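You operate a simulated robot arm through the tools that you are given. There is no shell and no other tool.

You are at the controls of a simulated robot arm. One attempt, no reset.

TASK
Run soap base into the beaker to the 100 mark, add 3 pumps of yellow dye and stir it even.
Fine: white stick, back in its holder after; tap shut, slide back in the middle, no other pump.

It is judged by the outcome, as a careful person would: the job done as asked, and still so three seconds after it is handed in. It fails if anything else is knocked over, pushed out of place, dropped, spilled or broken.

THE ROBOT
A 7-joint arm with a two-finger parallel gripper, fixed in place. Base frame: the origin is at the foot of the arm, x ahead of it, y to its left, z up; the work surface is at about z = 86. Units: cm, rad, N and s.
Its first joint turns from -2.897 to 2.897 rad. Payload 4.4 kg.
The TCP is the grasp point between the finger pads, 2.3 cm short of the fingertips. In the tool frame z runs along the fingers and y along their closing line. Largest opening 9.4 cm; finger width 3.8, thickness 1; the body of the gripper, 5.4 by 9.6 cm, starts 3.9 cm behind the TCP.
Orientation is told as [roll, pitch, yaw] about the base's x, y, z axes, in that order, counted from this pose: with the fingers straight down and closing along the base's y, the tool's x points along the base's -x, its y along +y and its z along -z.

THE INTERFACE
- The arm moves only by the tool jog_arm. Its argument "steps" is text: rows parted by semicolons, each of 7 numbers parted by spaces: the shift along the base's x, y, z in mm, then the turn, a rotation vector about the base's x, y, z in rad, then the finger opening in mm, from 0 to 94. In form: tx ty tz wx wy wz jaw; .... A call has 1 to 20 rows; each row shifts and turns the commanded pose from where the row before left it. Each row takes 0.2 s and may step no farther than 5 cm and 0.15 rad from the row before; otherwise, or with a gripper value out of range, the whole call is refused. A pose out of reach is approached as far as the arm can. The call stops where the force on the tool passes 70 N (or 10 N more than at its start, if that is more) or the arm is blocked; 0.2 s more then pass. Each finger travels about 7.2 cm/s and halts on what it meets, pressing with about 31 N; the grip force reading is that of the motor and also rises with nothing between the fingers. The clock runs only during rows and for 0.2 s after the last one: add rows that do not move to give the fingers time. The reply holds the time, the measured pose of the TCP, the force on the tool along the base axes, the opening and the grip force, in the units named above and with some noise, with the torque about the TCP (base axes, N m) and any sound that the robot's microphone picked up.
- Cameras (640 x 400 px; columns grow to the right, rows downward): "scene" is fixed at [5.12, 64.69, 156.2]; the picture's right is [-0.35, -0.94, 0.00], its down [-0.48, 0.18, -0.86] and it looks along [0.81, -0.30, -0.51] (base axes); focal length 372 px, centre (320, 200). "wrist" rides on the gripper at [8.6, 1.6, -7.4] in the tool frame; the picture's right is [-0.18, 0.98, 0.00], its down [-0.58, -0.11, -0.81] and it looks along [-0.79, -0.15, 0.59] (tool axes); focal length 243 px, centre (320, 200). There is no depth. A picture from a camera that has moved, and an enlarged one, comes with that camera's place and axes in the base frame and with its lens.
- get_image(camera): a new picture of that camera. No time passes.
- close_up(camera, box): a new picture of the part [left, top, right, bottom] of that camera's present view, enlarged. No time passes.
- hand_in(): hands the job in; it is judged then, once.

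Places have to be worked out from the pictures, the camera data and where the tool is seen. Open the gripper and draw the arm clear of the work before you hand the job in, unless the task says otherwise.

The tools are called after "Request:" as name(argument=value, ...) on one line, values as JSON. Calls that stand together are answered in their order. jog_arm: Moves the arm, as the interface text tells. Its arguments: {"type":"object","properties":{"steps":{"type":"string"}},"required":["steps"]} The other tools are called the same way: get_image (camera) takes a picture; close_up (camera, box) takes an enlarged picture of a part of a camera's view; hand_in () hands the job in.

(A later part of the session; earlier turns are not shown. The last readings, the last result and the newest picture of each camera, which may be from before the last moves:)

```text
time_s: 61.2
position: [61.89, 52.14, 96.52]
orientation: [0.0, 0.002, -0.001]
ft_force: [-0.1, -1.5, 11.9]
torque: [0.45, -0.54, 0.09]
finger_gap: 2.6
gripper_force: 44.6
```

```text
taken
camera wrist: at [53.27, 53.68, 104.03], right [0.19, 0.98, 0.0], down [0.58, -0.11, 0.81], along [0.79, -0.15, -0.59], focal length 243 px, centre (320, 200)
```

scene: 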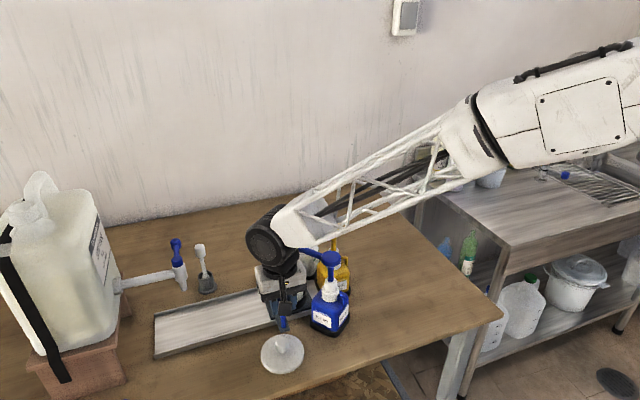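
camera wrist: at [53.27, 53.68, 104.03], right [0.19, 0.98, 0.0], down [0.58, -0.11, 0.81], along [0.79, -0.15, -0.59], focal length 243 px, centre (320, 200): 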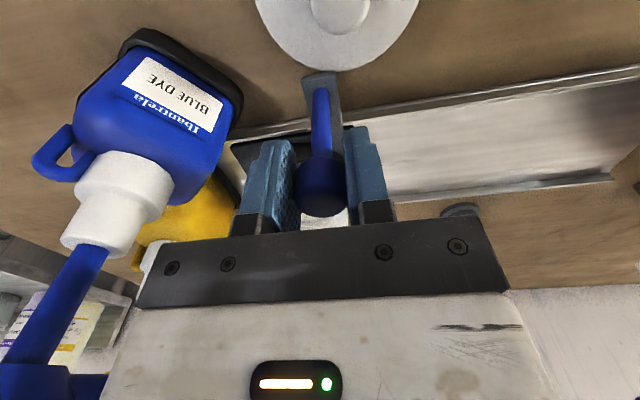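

I'm at y = 52.14 with no stop force yet. I'll nudge a few mm more to find the stop.

Request:
jog_arm(steps="0 -2 0 0 0 0 0; 0 -2 0 0 0 0 0; 0 0 0 0 0 0 0")

Request:
close_up(camera="scene", box=[230, 220, 370, 350])

```text
time_s: 62.1
position: [61.96, 51.96, 96.59]
orientation: [0.001, 0.0, 0.001]
ft_force: [4.9, 27.7, -9.4]
torque: [-0.11, -0.17, 0.14]
finger_gap: 2.58
gripper_force: 44.9
stopped in row 3: the force on the tool passed its limit at 72 N (the readings are from after the stop); the commanded pose is now the measured one
```

```text
3.08 times, centred on (300, 285) of scene
camera zoom: at [5.12, 64.69, 156.2], right [-0.35, -0.94, 0.0], down [-0.48, 0.18, -0.86], along [0.81, -0.3, -0.51], focal length 1144 px, centre (382, -62)
```

zoom: 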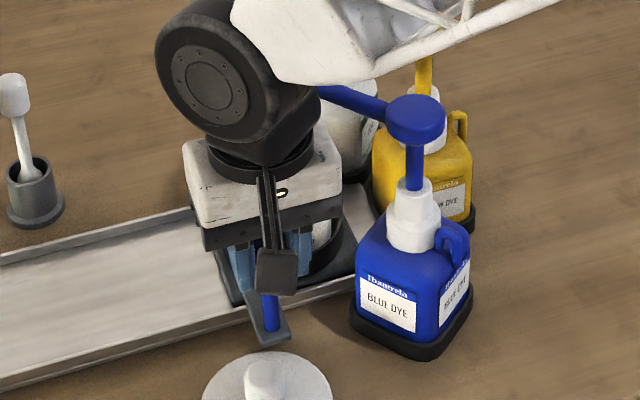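

The end stop is at y = 51.96, so the exact middle is about 63.5. I'll release, rise straight up and then move to where I can check nozzle alignment.

Request:
jog_arm(steps="0 0 0 0 0 0 30; 0 0 0 0 0 0 50; 0 0 0 0 0 0 50; 0 0 30 0 0 0 50; 0 0 45 0 0 0 50; 0 0 45 0 0 0 50; 0 0 45 0 0 0 40; -20 0 45 0 0 0 20; -40 0 0 0 0 0 0; 0 0 0 0 0 0 0")

Request:
get_image(camera="wrist")

Request:
get_image(camera="scene")

```text
time_s: 64.3
position: [55.7, 51.85, 117.6]
orientation: [0.0, 0.001, 0.001]
ft_force: [0.2, 0.2, -0.3]
torque: [0.05, 0.0, -0.01]
finger_gap: 0.0
gripper_force: 30.4
```

```text
taken
camera wrist: at [47.03, 53.4, 125.03], right [0.18, 0.98, 0.0], down [0.58, -0.11, 0.81], along [0.79, -0.15, -0.59], focal length 243 px, centre (320, 200)
```

wrist: 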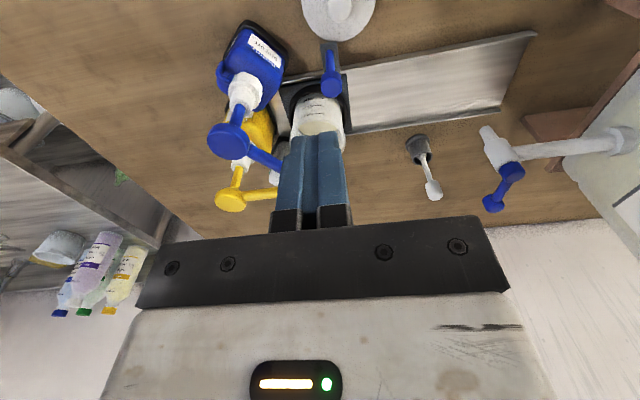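

```text
taken
```

scene: 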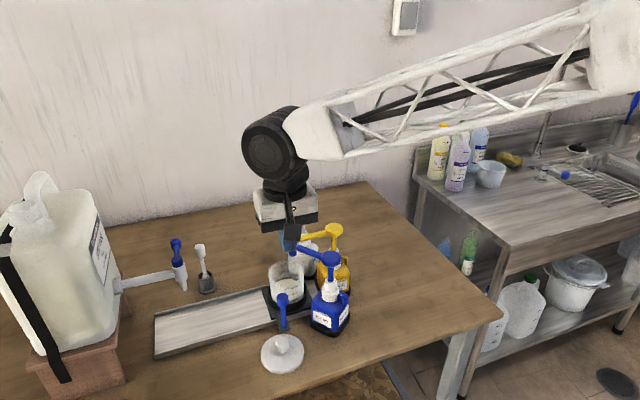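

The beaker is under the nozzles. I'll move up and over to above the yellow pump head, fingers closed.

Request:
jog_arm(steps="0 0 45 0 0 0 0; 0 0 45 0 0 0 0; 30 -30 0 0 0 0 0; 35 -35 0 0 0 0 0; 35 -35 0 0 0 0 0; 35 -35 0 0 0 0 0; 24 -18.5 0 0 0 0 0; 0 0 -45 0 0 0 0; 0 0 -45 0 0 0 0; 0 0 0 0 0 0 0")

Request:
get_image(camera="wrist")

Request:
get_image(camera="scene")

```text
time_s: 66.5
position: [71.66, 36.54, 117.52]
orientation: [0.001, 0.001, 0.0]
ft_force: [-1.0, -0.8, -0.6]
torque: [-0.01, 0.03, 0.03]
finger_gap: 0.01
gripper_force: 31.2
```

```text
taken
camera wrist: at [63.07, 38.1, 125.04], right [0.18, 0.98, 0.0], down [0.58, -0.11, 0.81], along [0.79, -0.15, -0.59], focal length 243 px, centre (320, 200)
```

wrist: 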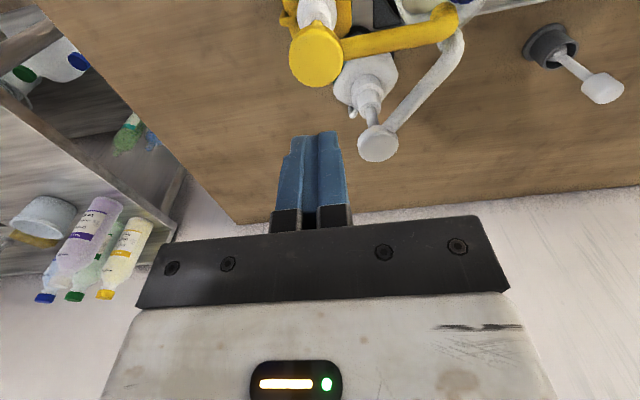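

```text
taken
```

scene: 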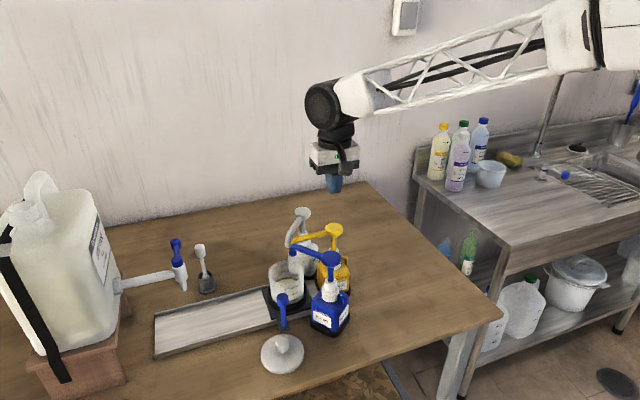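

The yellow head is centred at about (71.2, 36.3), top near z 106, directly below. I'll correct a few mm and lower the closed fingertips to just above it.

Request:
jog_arm(steps="-4 -2 -40 0 0 0 0; 0 0 -30 0 0 0 0; 0 0 0 0 0 0 0")

Request:
get_image(camera="wrist")

Request:
close_up(camera="scene", box=[260, 180, 390, 340])

```text
time_s: 67.3
position: [71.2, 36.34, 110.39]
orientation: [0.001, -0.001, 0.002]
ft_force: [-0.3, -0.2, -0.1]
torque: [-0.03, 0.0, 0.02]
finger_gap: 0.02
gripper_force: 30.7
```

```text
taken
camera wrist: at [62.57, 37.86, 117.94], right [0.18, 0.98, 0.0], down [0.58, -0.11, 0.81], along [0.79, -0.15, -0.59], focal length 243 px, centre (320, 200)
```

wrist: 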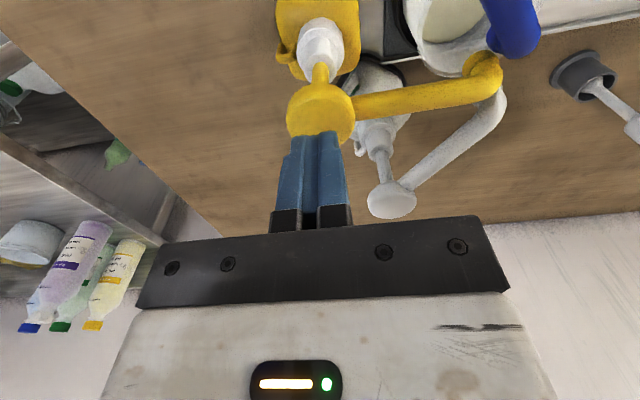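

```text
2.50 times, centred on (325, 260) of scene
camera zoom: at [5.12, 64.69, 156.2], right [-0.35, -0.94, 0.0], down [-0.48, 0.18, -0.86], along [0.81, -0.3, -0.51], focal length 930 px, centre (308, 50)
```

zoom: 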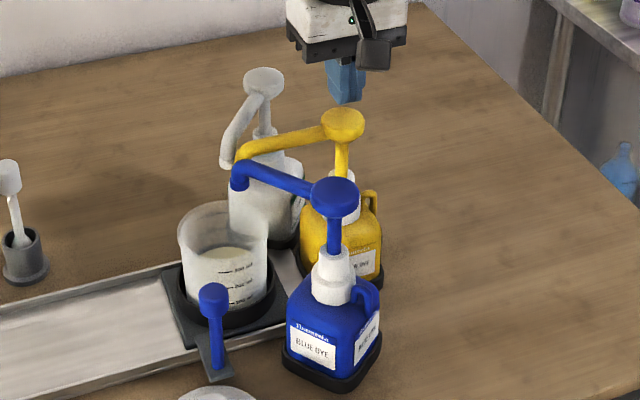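

Fingertips are about 2 cm above the yellow head, aligned, and the nozzle tip (about (71.8, 47)) is over the beaker. I'll lower in small steps to find contact.

Request:
jog_arm(steps="0 0 -8 0 0 0 0; 0 0 -5 0 0 0 0; 0 0 -4 0 0 0 0")

Request:
close_up(camera="scene", box=[260, 180, 390, 340])

```text
time_s: 68.1
position: [71.22, 36.4, 108.91]
orientation: [0.002, 0.0, -0.001]
ft_force: [0.0, 0.1, 0.0]
torque: [0.0, -0.02, -0.01]
finger_gap: 0.0
gripper_force: 30.8
```

```text
2.50 times, centred on (325, 260) of scene
camera zoom: at [5.12, 64.69, 156.2], right [-0.35, -0.94, 0.0], down [-0.48, 0.18, -0.86], along [0.81, -0.3, -0.51], focal length 930 px, centre (308, 50)
```

zoom: 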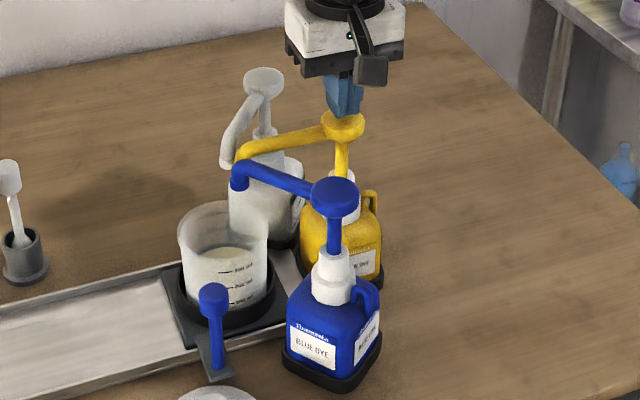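

No contact yet (tips at about z 106.6). I'll continue a little further until the spring force shows.

Request:
jog_arm(steps="0 0 -4 0 0 0 0; 0 0 -4 0 0 0 0; 0 0 -4 0 0 0 0")

Request:
close_up(camera="scene", box=[260, 180, 390, 340])

```text
time_s: 68.9
position: [71.39, 36.38, 107.69]
orientation: [0.002, 0.001, 0.0]
ft_force: [1.1, 1.3, 3.6]
torque: [0.0, 0.02, 0.02]
finger_gap: 0.0
gripper_force: 31.3
```

```text
2.50 times, centred on (325, 260) of scene
camera zoom: at [5.12, 64.69, 156.2], right [-0.35, -0.94, 0.0], down [-0.48, 0.18, -0.86], along [0.81, -0.3, -0.51], focal length 930 px, centre (308, 50)
```

zoom: 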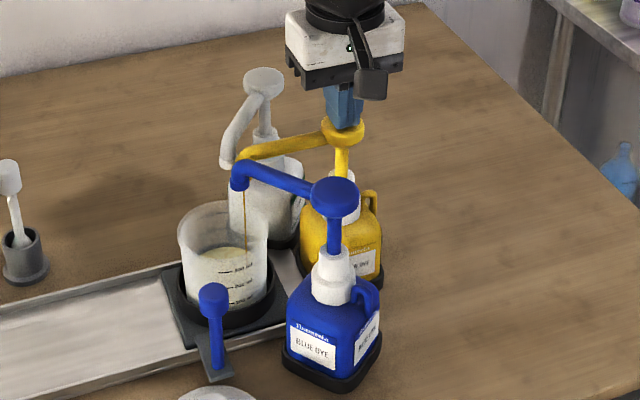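

Contact at 3.6 N, and a thin yellow thread is already dispensing into the beaker. I'll complete this first stroke steadily down to its bottom.

Request:
jog_arm(steps="0 0 -5 0 0 0 0; 0 0 -5 0 0 0 0; 0 0 -5 0 0 0 0")

Request:
close_up(camera="scene", box=[260, 180, 390, 340])

```text
time_s: 69.7
position: [71.28, 36.37, 106.13]
orientation: [-0.002, 0.002, 0.001]
ft_force: [2.9, -1.4, 5.5]
torque: [-0.04, -0.09, -0.02]
finger_gap: 0.0
gripper_force: 30.6
```

```text
2.50 times, centred on (325, 260) of scene
camera zoom: at [5.12, 64.69, 156.2], right [-0.35, -0.94, 0.0], down [-0.48, 0.18, -0.86], along [0.81, -0.3, -0.51], focal length 930 px, centre (308, 50)
```

zoom: 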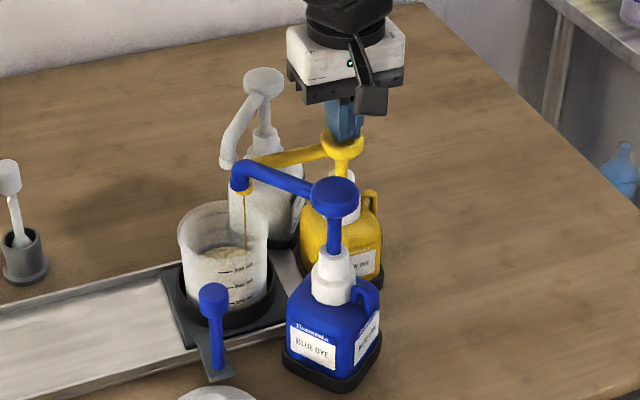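

Only 5.5 N so far, so the spring is soft and dye is flowing with the stroke. Continuing down to find the bottom.

Request:
jog_arm(steps="0 0 -5 0 0 0 0; 0 0 -5 0 0 0 0; 0 0 -4 0 0 0 0; 0 0 0 0 0 0 0")

Request:
close_up(camera="scene", box=[260, 180, 390, 340])

```text
time_s: 70.7
position: [71.31, 36.36, 104.73]
orientation: [0.0, -0.002, 0.001]
ft_force: [0.3, -4.0, 6.7]
torque: [-0.09, 0.0, 0.01]
finger_gap: 0.01
gripper_force: 31.1
```

```text
2.50 times, centred on (325, 260) of scene
camera zoom: at [5.12, 64.69, 156.2], right [-0.35, -0.94, 0.0], down [-0.48, 0.18, -0.86], along [0.81, -0.3, -0.51], focal length 930 px, centre (308, 50)
```

zoom: 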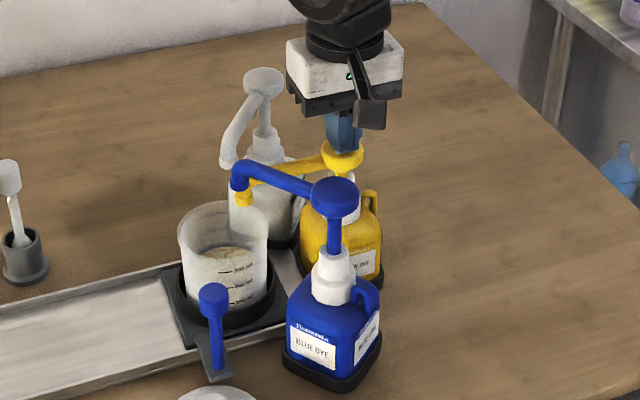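

Request:
jog_arm(steps="0 0 -3 0 0 0 0; 0 0 -3 0 0 0 0; 0 0 0 0 0 0 0")

Request:
close_up(camera="scene", box=[260, 180, 390, 340])

```text
time_s: 71.5
position: [71.48, 36.41, 104.13]
orientation: [0.001, 0.0, 0.0]
ft_force: [-3.5, -4.9, 9.6]
torque: [-0.12, 0.11, 0.01]
finger_gap: 0.02
gripper_force: 31.3
```

```text
2.50 times, centred on (325, 260) of scene
camera zoom: at [5.12, 64.69, 156.2], right [-0.35, -0.94, 0.0], down [-0.48, 0.18, -0.86], along [0.81, -0.3, -0.51], focal length 930 px, centre (308, 50)
```

zoom: 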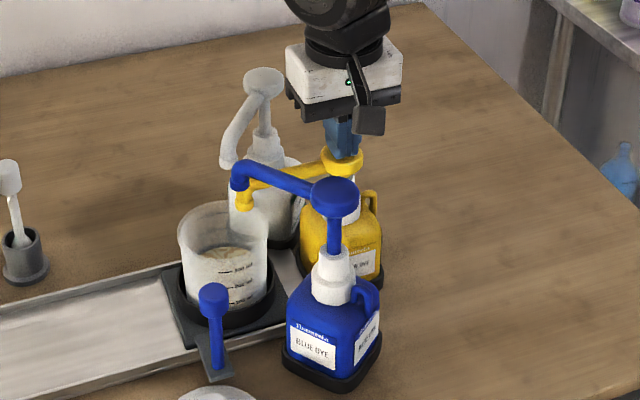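

Force has climbed to about 10 N and the dye thread has stopped, so the first stroke is complete. I'll release fully and check that the head returns.

Request:
jog_arm(steps="0 0 12 0 0 0 0; 0 0 15 0 0 0 0; 0 0 15 0 0 0 0; 0 0 20 0 0 0 0; 0 0 10 0 0 0 0; 0 0 0 0 0 0 0; 0 0 0 0 0 0 0")

Request:
close_up(camera="scene", box=[260, 180, 390, 340])

Request:
get_image(camera="wrist")

```text
time_s: 73.1
position: [71.36, 36.45, 111.67]
orientation: [0.0, 0.001, 0.0]
ft_force: [0.5, -0.6, -0.9]
torque: [0.03, -0.01, 0.01]
finger_gap: 0.01
gripper_force: 30.8
```

```text
2.50 times, centred on (325, 260) of scene
camera zoom: at [5.12, 64.69, 156.2], right [-0.35, -0.94, 0.0], down [-0.48, 0.18, -0.86], along [0.81, -0.3, -0.51], focal length 930 px, centre (308, 50)
```

zoom: 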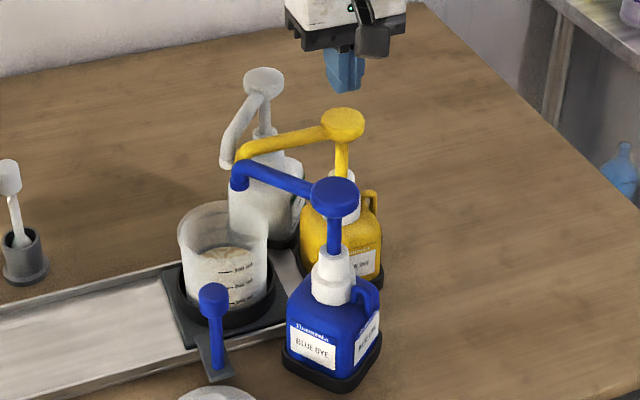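

```text
taken
camera wrist: at [62.68, 37.95, 119.1], right [0.18, 0.98, 0.0], down [0.58, -0.11, 0.81], along [0.79, -0.15, -0.59], focal length 243 px, centre (320, 200)
```

wrist: 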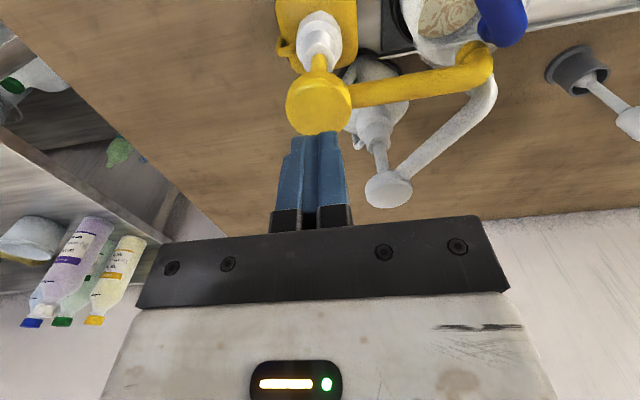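

The head is back up and yellow swirls show on the liquid: one pump done. Second stroke now, to the same depth.

Request:
jog_arm(steps="0 0 -20 0 0 0 0; 0 0 -14 0 0 0 0; 0 0 -8 0 0 0 0; 0 0 -8 0 0 0 0; 0 0 -8 0 0 0 0; 0 0 -8 0 0 0 0; 0 0 -8 0 0 0 0; 0 0 -4 0 0 0 0; 0 0 0 0 0 0 0; 0 0 0 0 0 0 0")

Request:
close_up(camera="scene", box=[260, 180, 390, 340])

```text
time_s: 75.3
position: [71.4, 36.17, 103.86]
orientation: [0.004, -0.005, 0.0]
ft_force: [0.8, -13.7, 67.9]
torque: [-0.34, 0.46, -0.02]
finger_gap: 0.01
gripper_force: 31.0
```

```text
2.50 times, centred on (325, 260) of scene
camera zoom: at [5.12, 64.69, 156.2], right [-0.35, -0.94, 0.0], down [-0.48, 0.18, -0.86], along [0.81, -0.3, -0.51], focal length 930 px, centre (308, 50)
```

zoom: 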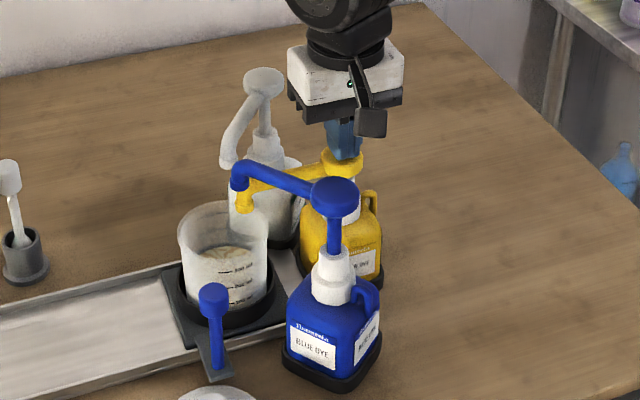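

That hit the hard bottom (68 N at z 103.9), so the first stroke at 104.1 was also full. I'll release fully.

Request:
jog_arm(steps="0 0 4 0 0 0 0; 0 0 10 0 0 0 0; 0 0 15 0 0 0 0; 0 0 15 0 0 0 0; 0 0 20 0 0 0 0; 0 0 12 0 0 0 0; 0 0 0 0 0 0 0; 0 0 0 0 0 0 0")

Request:
close_up(camera="scene", box=[260, 180, 390, 340])

```text
time_s: 77.1
position: [71.5, 36.28, 111.38]
orientation: [-0.001, 0.001, 0.0]
ft_force: [-0.1, 0.2, -0.1]
torque: [0.03, 0.04, 0.0]
finger_gap: 0.0
gripper_force: 31.2
```

```text
2.50 times, centred on (325, 260) of scene
camera zoom: at [5.12, 64.69, 156.2], right [-0.35, -0.94, 0.0], down [-0.48, 0.18, -0.86], along [0.81, -0.3, -0.51], focal length 930 px, centre (308, 50)
```

zoom: 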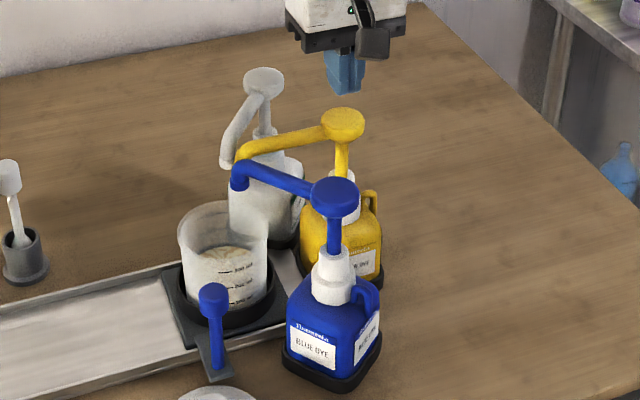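

The head is fully up again: two pumps done. Third and last stroke, stopping right at the bottom, then releasing in the same call.

Request:
jog_arm(steps="0 0 -20 0 0 0 0; 0 0 -12 0 0 0 0; 0 0 -8 0 0 0 0; 0 0 -8 0 0 0 0; 0 0 -8 0 0 0 0; 0 0 -8 0 0 0 0; 0 0 -8 0 0 0 0; 0 0 -2 0 0 0 0; 0 0 0 0 0 0 0; 0 0 0 0 0 0 0")

Request:
close_up(camera="scene", box=[260, 180, 390, 340])

```text
time_s: 79.3
position: [71.4, 36.3, 103.88]
orientation: [0.003, -0.002, 0.001]
ft_force: [-23.2, -2.5, 55.1]
torque: [-0.05, 0.77, -0.02]
finger_gap: 0.01
gripper_force: 30.2
```

```text
2.50 times, centred on (325, 260) of scene
camera zoom: at [5.12, 64.69, 156.2], right [-0.35, -0.94, 0.0], down [-0.48, 0.18, -0.86], along [0.81, -0.3, -0.51], focal length 930 px, centre (308, 50)
```

zoom: 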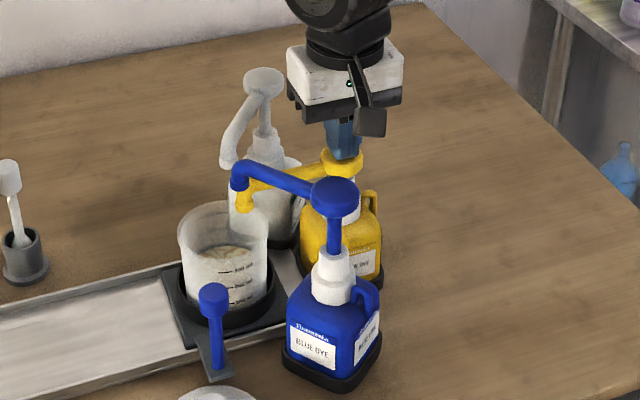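

The third stroke bottomed out (55 N). I'll release and rise well clear of the pumps.

Request:
jog_arm(steps="0 0 4 0 0 0 0; 0 0 10 0 0 0 0; 0 0 15 0 0 0 0; 0 0 15 0 0 0 0; 0 0 25 0 0 0 0; 0 0 45 0 0 0 0; 0 0 45 0 0 0 0; 0 0 45 0 0 0 0; 0 0 0 0 0 0 0")

Request:
close_up(camera="scene", box=[260, 180, 390, 340])

Request:
close_up(camera="scene", box=[265, 255, 315, 305])

```text
time_s: 81.3
position: [71.6, 36.45, 124.73]
orientation: [-0.001, 0.0, -0.001]
ft_force: [0.0, 0.0, 0.5]
torque: [0.01, -0.04, 0.02]
finger_gap: 0.03
gripper_force: 31.5
```

```text
2.50 times, centred on (325, 260) of scene
camera zoom: at [5.12, 64.69, 156.2], right [-0.35, -0.94, 0.0], down [-0.48, 0.18, -0.86], along [0.81, -0.3, -0.51], focal length 930 px, centre (308, 50)
```

zoom: 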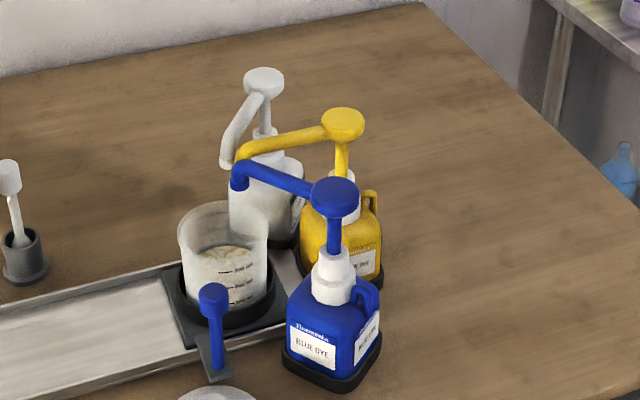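

```text
8.00 times, centred on (290, 280) of scene
camera zoom: at [5.12, 64.69, 156.2], right [-0.35, -0.94, 0.0], down [-0.48, 0.18, -0.86], along [0.81, -0.3, -0.51], focal length 2974 px, centre (560, -440)
```

zoom: 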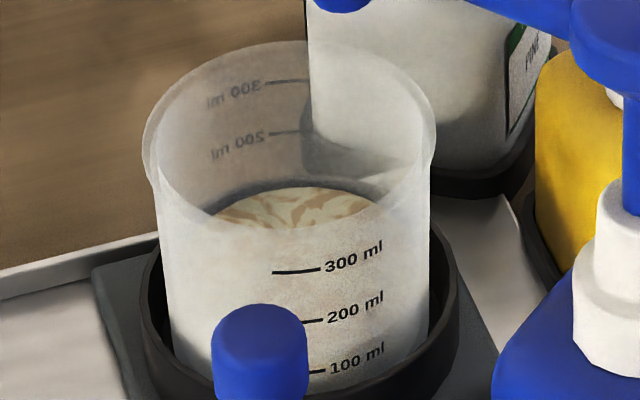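

All three pumps are in and the swirls show the dye on the surface, unmixed. I'll return to the carriage knob at (61.9, 52.0), descending along the same column I left by.

Request:
jog_arm(steps="-25 25 0 0 0 0 20; -30 35 0 0 0 0 40; -30 35 0 0 0 0 50; -12 35 0 0 0 0 50; 0 25 0 0 0 0 50; 0 0 -45 0 0 0 50; 0 0 -45 0 0 0 50; 0 0 -45 0 0 0 50; 0 0 0 0 0 0 50")

Request:
get_image(camera="wrist")

Request:
get_image(camera="scene")

```text
time_s: 83.3
position: [61.81, 51.75, 110.45]
orientation: [0.0, -0.001, 0.0]
ft_force: [-0.1, 0.3, 0.0]
torque: [0.03, 0.04, 0.0]
finger_gap: 4.99
gripper_force: 0.0
```

```text
taken
camera wrist: at [53.23, 53.36, 117.98], right [0.18, 0.98, 0.0], down [0.58, -0.11, 0.81], along [0.79, -0.15, -0.59], focal length 243 px, centre (320, 200)
```

wrist: 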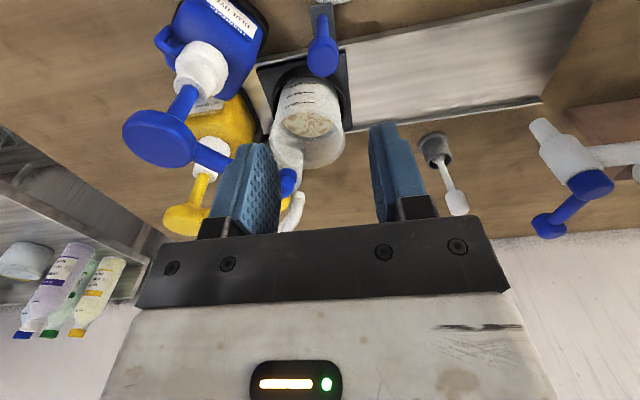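

```text
taken
```

scene: 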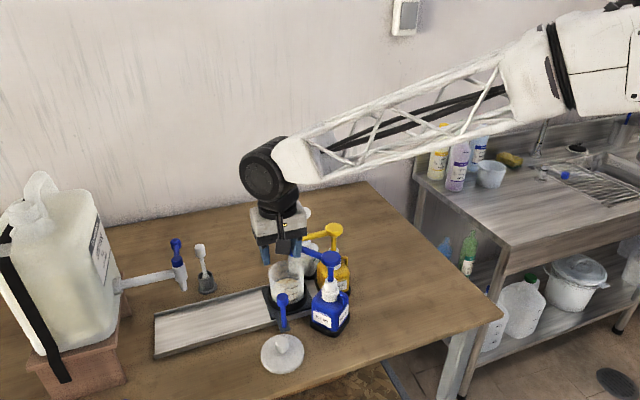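

Aligned over the knob; I'll descend the same column and grip, shifting +2 mm in y to avoid preload against the stop.

Request:
jog_arm(steps="1 3 -45 0 0 0 50; 0 0 -45 0 0 0 50; 0 0 -35 0 0 0 50; 0 0 -14 0 0 0 50; 0 0 0 0 0 0 40; 0 0 0 0 0 0 25; 0 0 0 0 0 0 10; 0 0 0 0 0 0 0; 0 0 0 0 0 0 0")

Request:
get_image(camera="wrist")

```text
time_s: 85.3
position: [61.87, 52.57, 96.96]
orientation: [0.0, 0.0, 0.0]
ft_force: [2.9, -2.5, -2.8]
torque: [-0.37, 0.01, -0.01]
finger_gap: 2.57
gripper_force: 45.0
```

```text
taken
camera wrist: at [53.29, 54.0, 104.4], right [0.18, 0.98, 0.0], down [0.58, -0.11, 0.81], along [0.79, -0.15, -0.59], focal length 243 px, centre (320, 200)
```

wrist: 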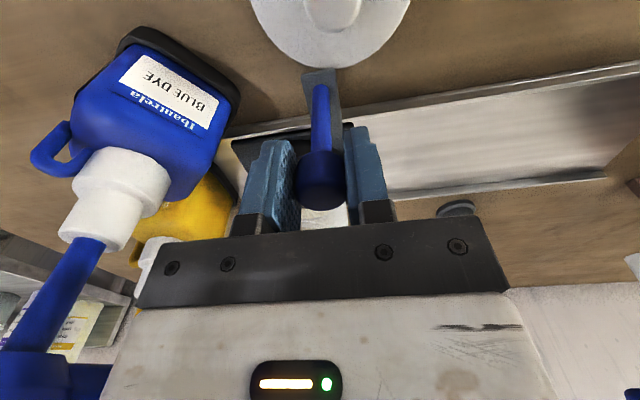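

Gripped with low forces. Now I'll slide the carriage +110 mm to the middle (y ≈ 63.5) with a gentle ramp.

Request:
jog_arm(steps="0 4 0 0 0 0 0; 0 8 0 0 0 0 0; 0 12 0 0 0 0 0; 0 14 0 0 0 0 0; 0 14 0 0 0 0 0; 0 14 0 0 0 0 0; 0 14 0 0 0 0 0; 0 12 0 0 0 0 0; 0 8 0 0 0 0 0; 0 6 0 0 0 0 0; 0 3 0 0 0 0 0; 0 0 0 0 0 0 0; 0 0 0 0 0 0 0")

Request:
get_image(camera="wrist")

```text
time_s: 88.1
position: [61.88, 63.06, 96.83]
orientation: [0.003, -0.001, 0.0]
ft_force: [12.8, 3.2, 37.4]
torque: [-0.32, -0.51, 0.03]
finger_gap: 2.59
gripper_force: 45.2
```

```text
taken
camera wrist: at [53.24, 64.6, 104.37], right [0.18, 0.98, 0.0], down [0.58, -0.11, 0.81], along [0.79, -0.15, -0.59], focal length 243 px, centre (320, 200)
```

wrist: 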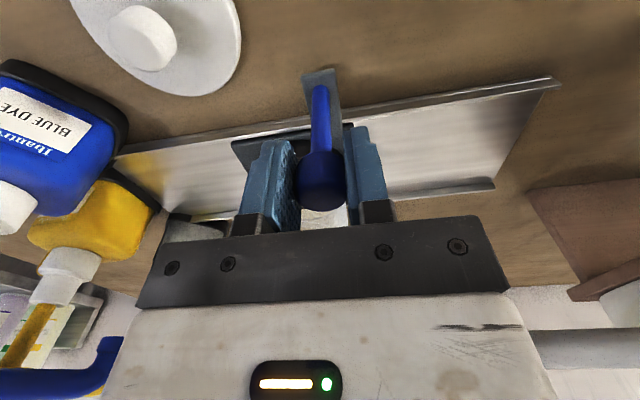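

Measured y = 63.06; another +4.5 mm brings it to the initial/middle position, and I'll ease z up 1 mm.

Request:
jog_arm(steps="0 2.5 1 0 0 0 0; 0 2 0 0 0 0 0; 0 0 0 0 0 0 0; 0 0 0 0 0 0 0")

Request:
get_image(camera="wrist")

```text
time_s: 89.1
position: [61.87, 63.36, 96.95]
orientation: [0.001, -0.001, -0.003]
ft_force: [24.7, -1.1, 27.3]
torque: [-0.38, -0.11, -0.11]
finger_gap: 2.56
gripper_force: 45.1
```

```text
taken
camera wrist: at [53.25, 65.02, 104.37], right [0.18, 0.98, 0.0], down [0.58, -0.11, 0.81], along [0.79, -0.15, -0.59], focal length 243 px, centre (320, 200)
```

wrist: 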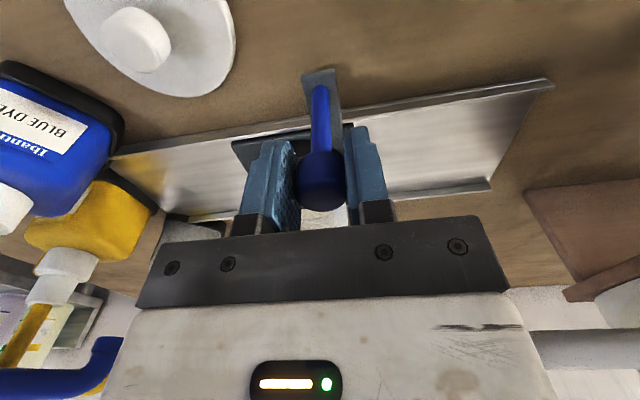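

Just 1–2 mm short of the middle; one more tiny shift, easing the x load, and then release and rise.

Request:
jog_arm(steps="1 1.5 1 0 0 0 0; 0 0 0 0 0 0 0; 0 0 0 0 0 0 0")

Request:
close_up(camera="wrist", box=[200, 60, 600, 240])

```text
time_s: 89.9
position: [61.91, 63.61, 96.88]
orientation: [0.0, 0.004, 0.0]
ft_force: [-6.5, -1.8, 9.6]
torque: [0.3, 0.26, 0.01]
finger_gap: 2.57
gripper_force: 45.0
```

```text
1.60 times, centred on (400, 150) of wrist
camera zoom: at [53.26, 65.22, 104.38], right [0.18, 0.98, 0.0], down [0.58, -0.11, 0.81], along [0.79, -0.15, -0.59], focal length 388 px, centre (192, 280)
```

zoom: 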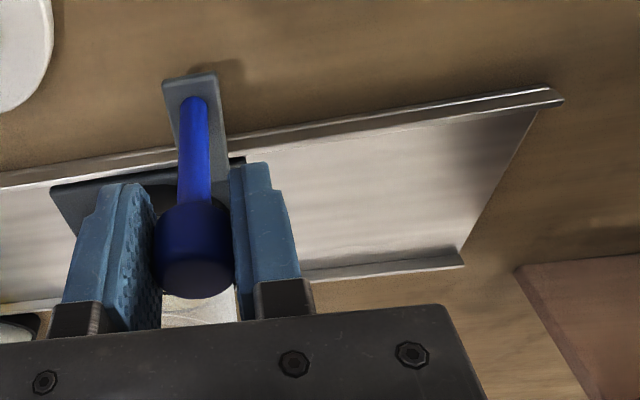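

The carriage is at y = 63.6, the middle, with forces near zero. Releasing and rising, then looking at the stick holder.

Request:
jog_arm(steps="0 0 0 0 0 0 40; 0 0 0 0 0 0 60; 0 0 0 0 0 0 60; 0 0 30 0 0 0 60; 0 0 45 0 0 0 60; 0 0 45 0 0 0 60; 0 0 45 0 0 0 60; 0 0 45 0 0 0 60; 0 0 0 0 0 0 60")

Request:
get_image(camera="wrist")

Request:
get_image(camera="scene")

```text
time_s: 91.9
position: [62.27, 63.68, 118.19]
orientation: [0.002, 0.0, 0.0]
ft_force: [-1.0, 0.4, -0.5]
torque: [0.02, 0.01, 0.01]
finger_gap: 5.99
gripper_force: 0.0
```

```text
taken
camera wrist: at [53.64, 65.28, 125.72], right [0.18, 0.98, 0.0], down [0.58, -0.11, 0.81], along [0.79, -0.15, -0.59], focal length 243 px, centre (320, 200)
```

wrist: 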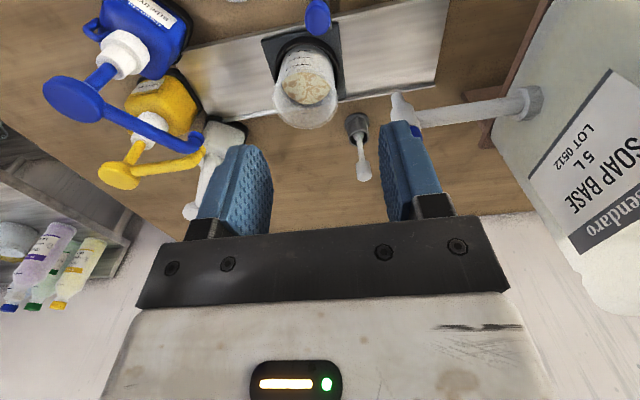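

```text
taken
```

scene: 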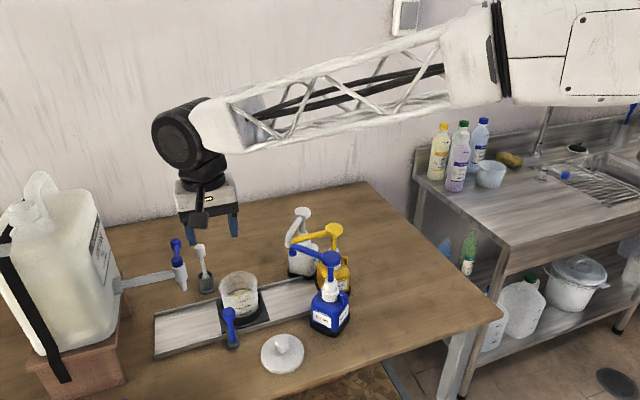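

The carriage is in the middle again and the dye sits unmixed on top. The stick (about (83.7, 67.3)) is beyond tool-down reach and close to the tap lever, so I'll yaw 75° and tilt the fingers outward by 0.5 rad while still high.

Request:
jog_arm(steps="0 0 45 0 0 0 60; 17.4 -6.3 0 0 0 0.1454 60; 17.4 -6.3 0 0 0 0.1454 60; 17.4 -6.3 0 0 0 0.1454 60; 17.4 -6.3 0 0 0 0.1454 60; 17.4 -6.3 0 0 0 0.1454 60; 17.4 -6.3 0 0 0 0.1454 60; 17.4 -6.3 0 0 0 0.1454 60; 17.4 -6.3 0 0 0 0.1454 60; 17.4 -6.3 0 0 0 0.1454 60; 0 0 0 0.1208 -0.0324 0 60; 0 0 0 0.1208 -0.0324 0 60; 0 0 0 0.1208 -0.0324 0 60; 0 0 0 0.1208 -0.0324 0 60; 0 0 0 0 0 0 60")

Request:
get_image(camera="wrist")

Request:
get_image(camera="scene")

```text
time_s: 95.1
position: [77.5, 57.94, 122.55]
orientation: [0.0, -0.5, 1.308]
ft_force: [-0.3, -0.2, -0.8]
torque: [-0.02, 0.06, -0.03]
finger_gap: 6.03
gripper_force: 0.1
```

```text
taken
camera wrist: at [73.12, 47.55, 124.89], right [-0.91, 0.41, 0.09], down [0.14, 0.09, 0.99], along [0.4, 0.91, -0.14], focal length 243 px, centre (320, 200)
```

wrist: 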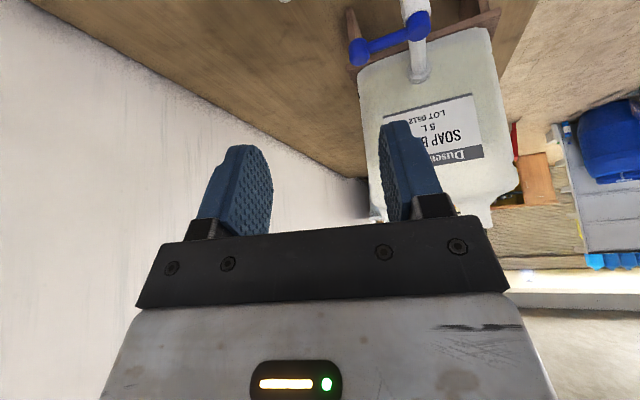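

```text
taken
```

scene: 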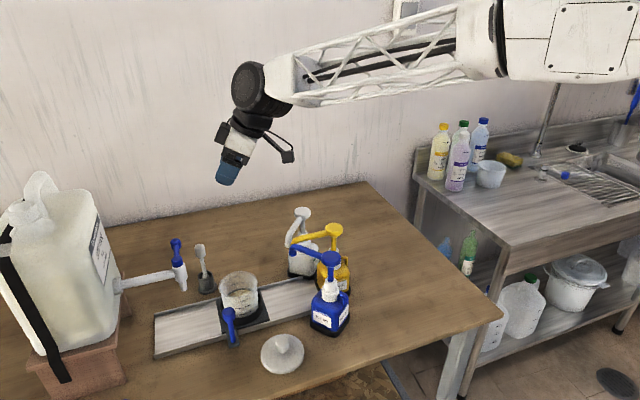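

Orientation is as intended. Now I'll move to a pre-grasp point about 12 cm back from the stick cap along the finger direction and check reach and alignment.

Request:
jog_arm(steps="12 9.5 -34.5 0 0 0 60; 12 9.5 -34.5 0 0 0 60; 12 9.5 -34.5 0 0 0 60; 12 9.5 -34.5 0 0 0 60; 0 0 0 0 0 0 60")

Request:
get_image(camera="wrist")

Request:
close_up(camera="scene", box=[150, 200, 310, 320])

```text
time_s: 96.3
position: [82.3, 61.56, 108.51]
orientation: [0.002, -0.501, 1.307]
ft_force: [-0.6, 0.9, -1.1]
torque: [-0.01, -0.04, 0.02]
finger_gap: 6.0
gripper_force: 0.1
```

```text
taken
camera wrist: at [77.87, 51.14, 110.97], right [-0.91, 0.41, 0.09], down [0.14, 0.09, 0.99], along [0.4, 0.91, -0.14], focal length 243 px, centre (320, 200)
```

wrist: 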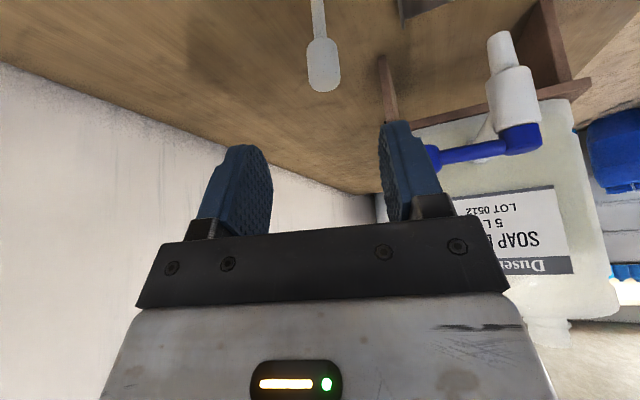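

```text
3.33 times, centred on (230, 260) of scene
camera zoom: at [5.12, 64.69, 156.2], right [-0.35, -0.94, 0.0], down [-0.48, 0.18, -0.86], along [0.81, -0.3, -0.51], focal length 1239 px, centre (620, 0)
```

zoom: 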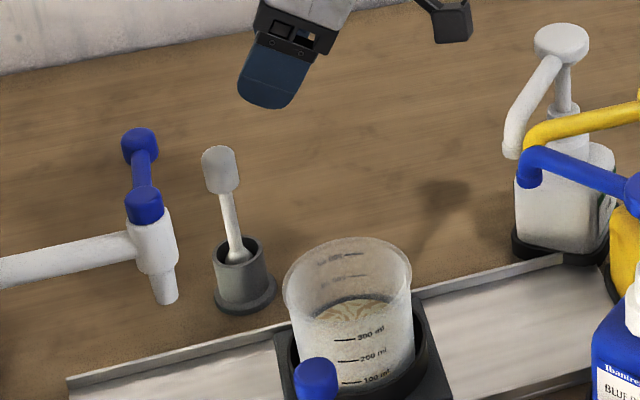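

Triangulating the cap again gives its top at (83.7, 67.2, 99.8) and its middle at z≈98.2, in line with the finger direction. I'll advance about two thirds of the way and re-check.

Request:
jog_arm(steps="3.5 14.1 -25.5 0 0 0 60; 3.5 14.1 -25.5 0 0 0 60; 2 9 -17 0 0 0 60; 0 0 0 0 0 0 60")

Request:
get_image(camera="wrist")

Request:
close_up(camera="scene", box=[150, 200, 310, 320])

```text
time_s: 97.3
position: [83.32, 65.31, 101.73]
orientation: [0.002, -0.501, 1.307]
ft_force: [0.0, -0.1, -0.6]
torque: [0.05, 0.0, 0.05]
finger_gap: 6.01
gripper_force: 0.1
```

```text
taken
camera wrist: at [78.93, 54.84, 104.31], right [-0.91, 0.41, 0.09], down [0.14, 0.09, 0.99], along [0.4, 0.91, -0.14], focal length 243 px, centre (320, 200)
```

wrist: 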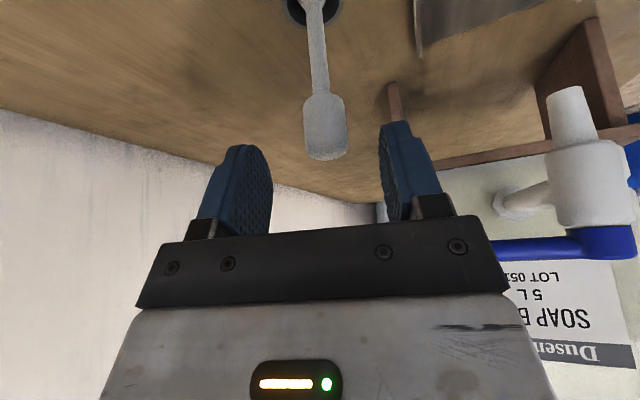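

```text
3.33 times, centred on (230, 260) of scene
camera zoom: at [5.12, 64.69, 156.2], right [-0.35, -0.94, 0.0], down [-0.48, 0.18, -0.86], along [0.81, -0.3, -0.51], focal length 1239 px, centre (620, 0)
```

zoom: 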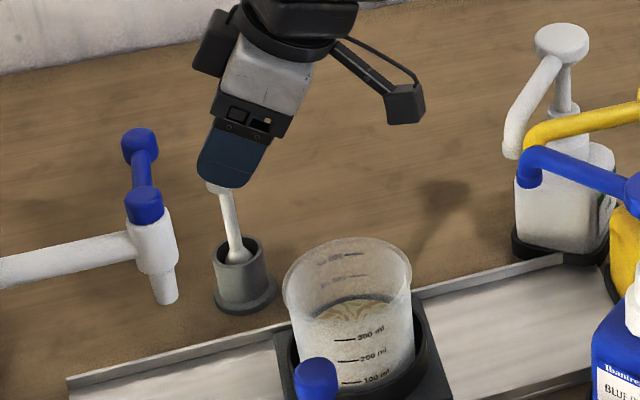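

The cap is centred between the fingers. Final advance to put the pads around the cap, still open.

Request:
jog_arm(steps="2 9 -16 0 0 0 60; 2 9 -16 0 0 0 60; 0 0 0 0 0 0 60")

Request:
get_image(camera="wrist")

Request:
close_up(camera="scene", box=[150, 200, 310, 320])

```text
time_s: 98.1
position: [83.65, 67.25, 98.74]
orientation: [0.004, -0.5, 1.308]
ft_force: [0.5, 0.4, 0.0]
torque: [0.02, 0.01, 0.0]
finger_gap: 6.02
gripper_force: 0.0
```

```text
taken
camera wrist: at [79.24, 56.82, 101.14], right [-0.91, 0.41, 0.09], down [0.14, 0.09, 0.99], along [0.4, 0.91, -0.14], focal length 243 px, centre (320, 200)
```

wrist: 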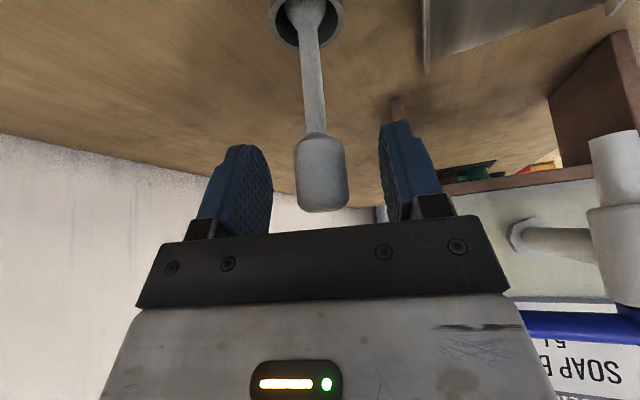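

```text
3.33 times, centred on (230, 260) of scene
camera zoom: at [5.12, 64.69, 156.2], right [-0.35, -0.94, 0.0], down [-0.48, 0.18, -0.86], along [0.81, -0.3, -0.51], focal length 1239 px, centre (620, 0)
```

zoom: 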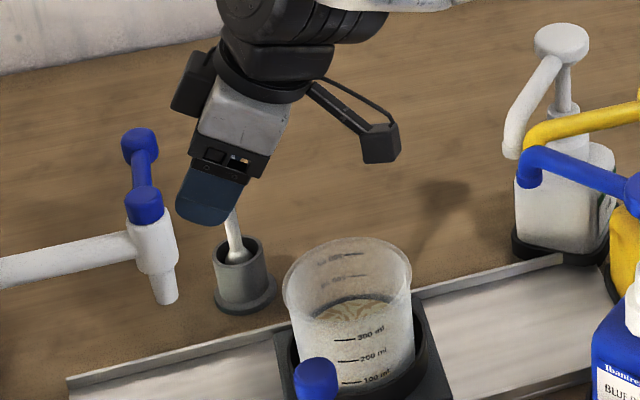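

Pads bracket the cap well. Closing the gripper on it now.

Request:
jog_arm(steps="0 0 0 0 0 0 45; 0 0 0 0 0 0 32; 0 0 0 0 0 0 20; 0 0 0 0 0 0 0; 0 0 0 0 0 0 0; 0 0 0 0 0 0 0")

Request:
get_image(camera="wrist")

Request:
close_up(camera="scene", box=[150, 200, 310, 320])

```text
time_s: 99.5
position: [83.57, 67.28, 98.75]
orientation: [0.003, -0.501, 1.306]
ft_force: [0.3, -0.2, -0.4]
torque: [0.01, 0.06, -0.01]
finger_gap: 2.28
gripper_force: 30.7
```

```text
taken
camera wrist: at [79.25, 56.79, 101.14], right [-0.91, 0.41, 0.09], down [0.14, 0.09, 0.99], along [0.4, 0.91, -0.14], focal length 243 px, centre (320, 200)
```

wrist: 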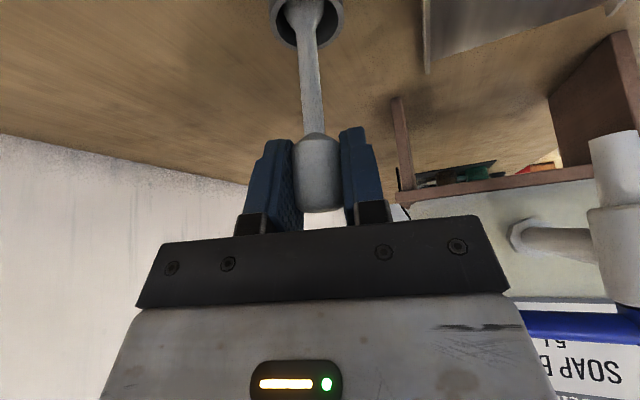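

```text
3.33 times, centred on (230, 260) of scene
camera zoom: at [5.12, 64.69, 156.2], right [-0.35, -0.94, 0.0], down [-0.48, 0.18, -0.86], along [0.81, -0.3, -0.51], focal length 1239 px, centre (620, 0)
```

zoom: 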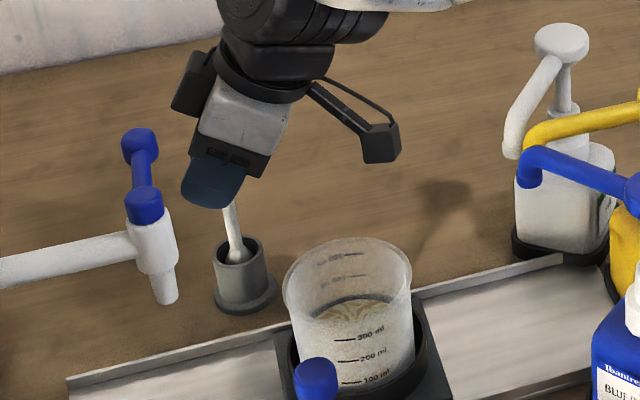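

The cap is gripped (2.28 cm) at pose (83.6, 67.3, 98.75), which I'll reuse for putting it back. Lifting straight up now.

Request:
jog_arm(steps="0 0 10 0 0 0 0; 0 0 25 0 0 0 0; 0 0 40 0 0 0 0; 0 0 45 0 0 0 0; 0 0 45 0 0 0 0; 0 0 0 0 0 0 0")

Request:
get_image(camera="wrist")

Request:
close_up(camera="scene", box=[150, 170, 310, 320])

```text
time_s: 100.9
position: [83.79, 67.15, 115.24]
orientation: [0.001, -0.499, 1.308]
ft_force: [-1.0, 0.4, -1.3]
torque: [0.01, 0.0, 0.0]
finger_gap: 2.26
gripper_force: 30.5
```

```text
taken
camera wrist: at [79.39, 56.71, 117.62], right [-0.91, 0.41, 0.09], down [0.14, 0.09, 0.99], along [0.4, 0.91, -0.14], focal length 243 px, centre (320, 200)
```

wrist: 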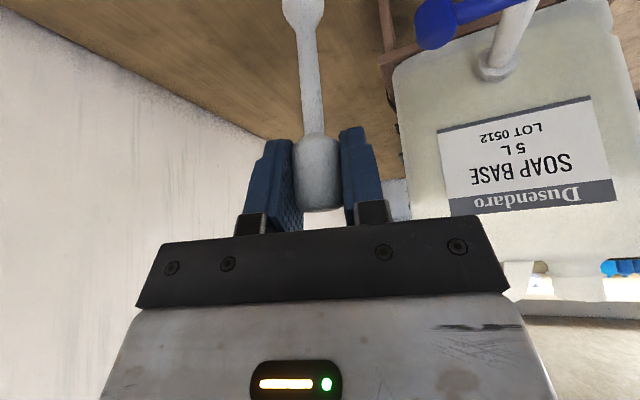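

```text
2.67 times, centred on (230, 245) of scene
camera zoom: at [5.12, 64.69, 156.2], right [-0.35, -0.94, 0.0], down [-0.48, 0.18, -0.86], along [0.81, -0.3, -0.51], focal length 992 px, centre (560, 80)
```

zoom: 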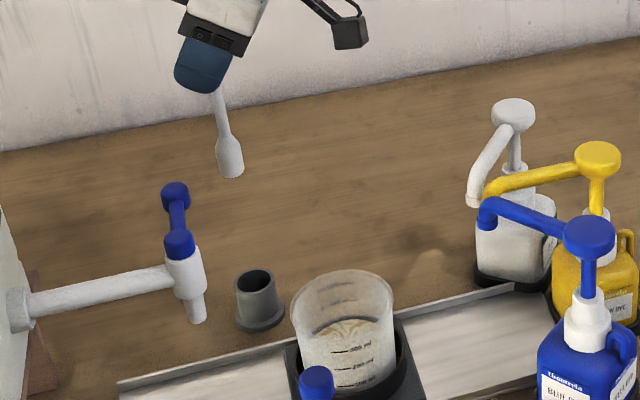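

The white stick is out, with its paddle tip about 11.6 cm below the TCP. I'll carry it over the beaker (about (71.5, 60)) while yawing back so the hand leans toward −x, away from the nozzles.

Request:
jog_arm(steps="-13.7 -8 5 0 0 -0.1453 0; -13.7 -8 5 0 0 -0.1453 0; -13.7 -8 5 0 0 -0.1453 0; -13.7 -8 5 0 0 -0.1453 0; -13.7 -8 5 0 0 -0.1453 0; -13.7 -8 5 0 0 -0.1453 0; -13.7 -8 5 0 0 -0.1453 0; -13.7 -8 5 0 0 -0.1453 0; -13.7 -8 5 0 0 -0.1453 0; 0 0 0 0 0 0 0")

Request:
get_image(camera="wrist")

Request:
close_up(camera="scene", box=[150, 150, 330, 330])

```text
time_s: 103.1
position: [71.19, 60.07, 119.79]
orientation: [0.001, -0.5, -0.001]
ft_force: [0.0, 1.4, -0.5]
torque: [-0.02, -0.01, 0.0]
finger_gap: 2.24
gripper_force: 31.3
```

```text
taken
camera wrist: at [60.05, 61.64, 122.06], right [0.16, 0.98, 0.09], down [0.12, -0.11, 0.99], along [0.98, -0.15, -0.14], focal length 243 px, centre (320, 200)
```

wrist: 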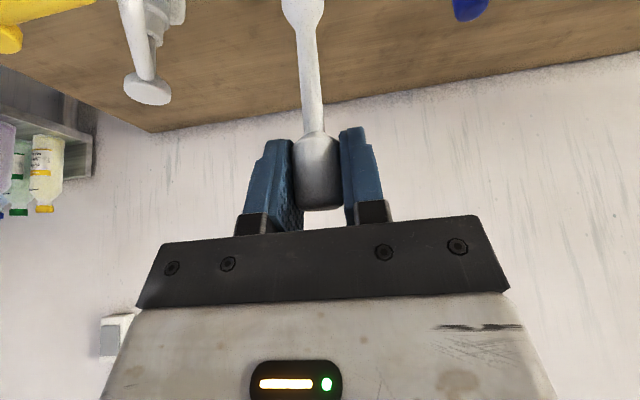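

```text
2.22 times, centred on (240, 240) of scene
camera zoom: at [5.12, 64.69, 156.2], right [-0.35, -0.94, 0.0], down [-0.48, 0.18, -0.86], along [0.81, -0.3, -0.51], focal length 826 px, centre (498, 111)
```

zoom: 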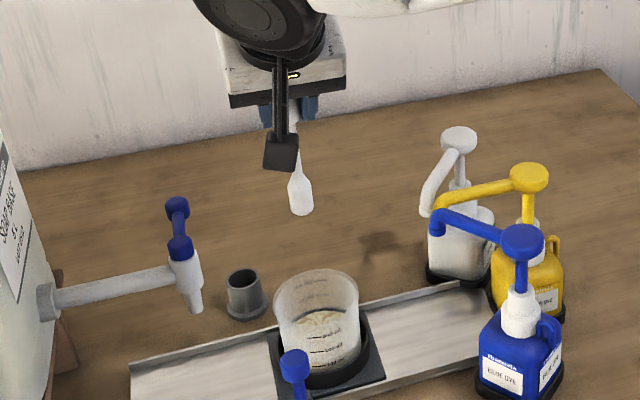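

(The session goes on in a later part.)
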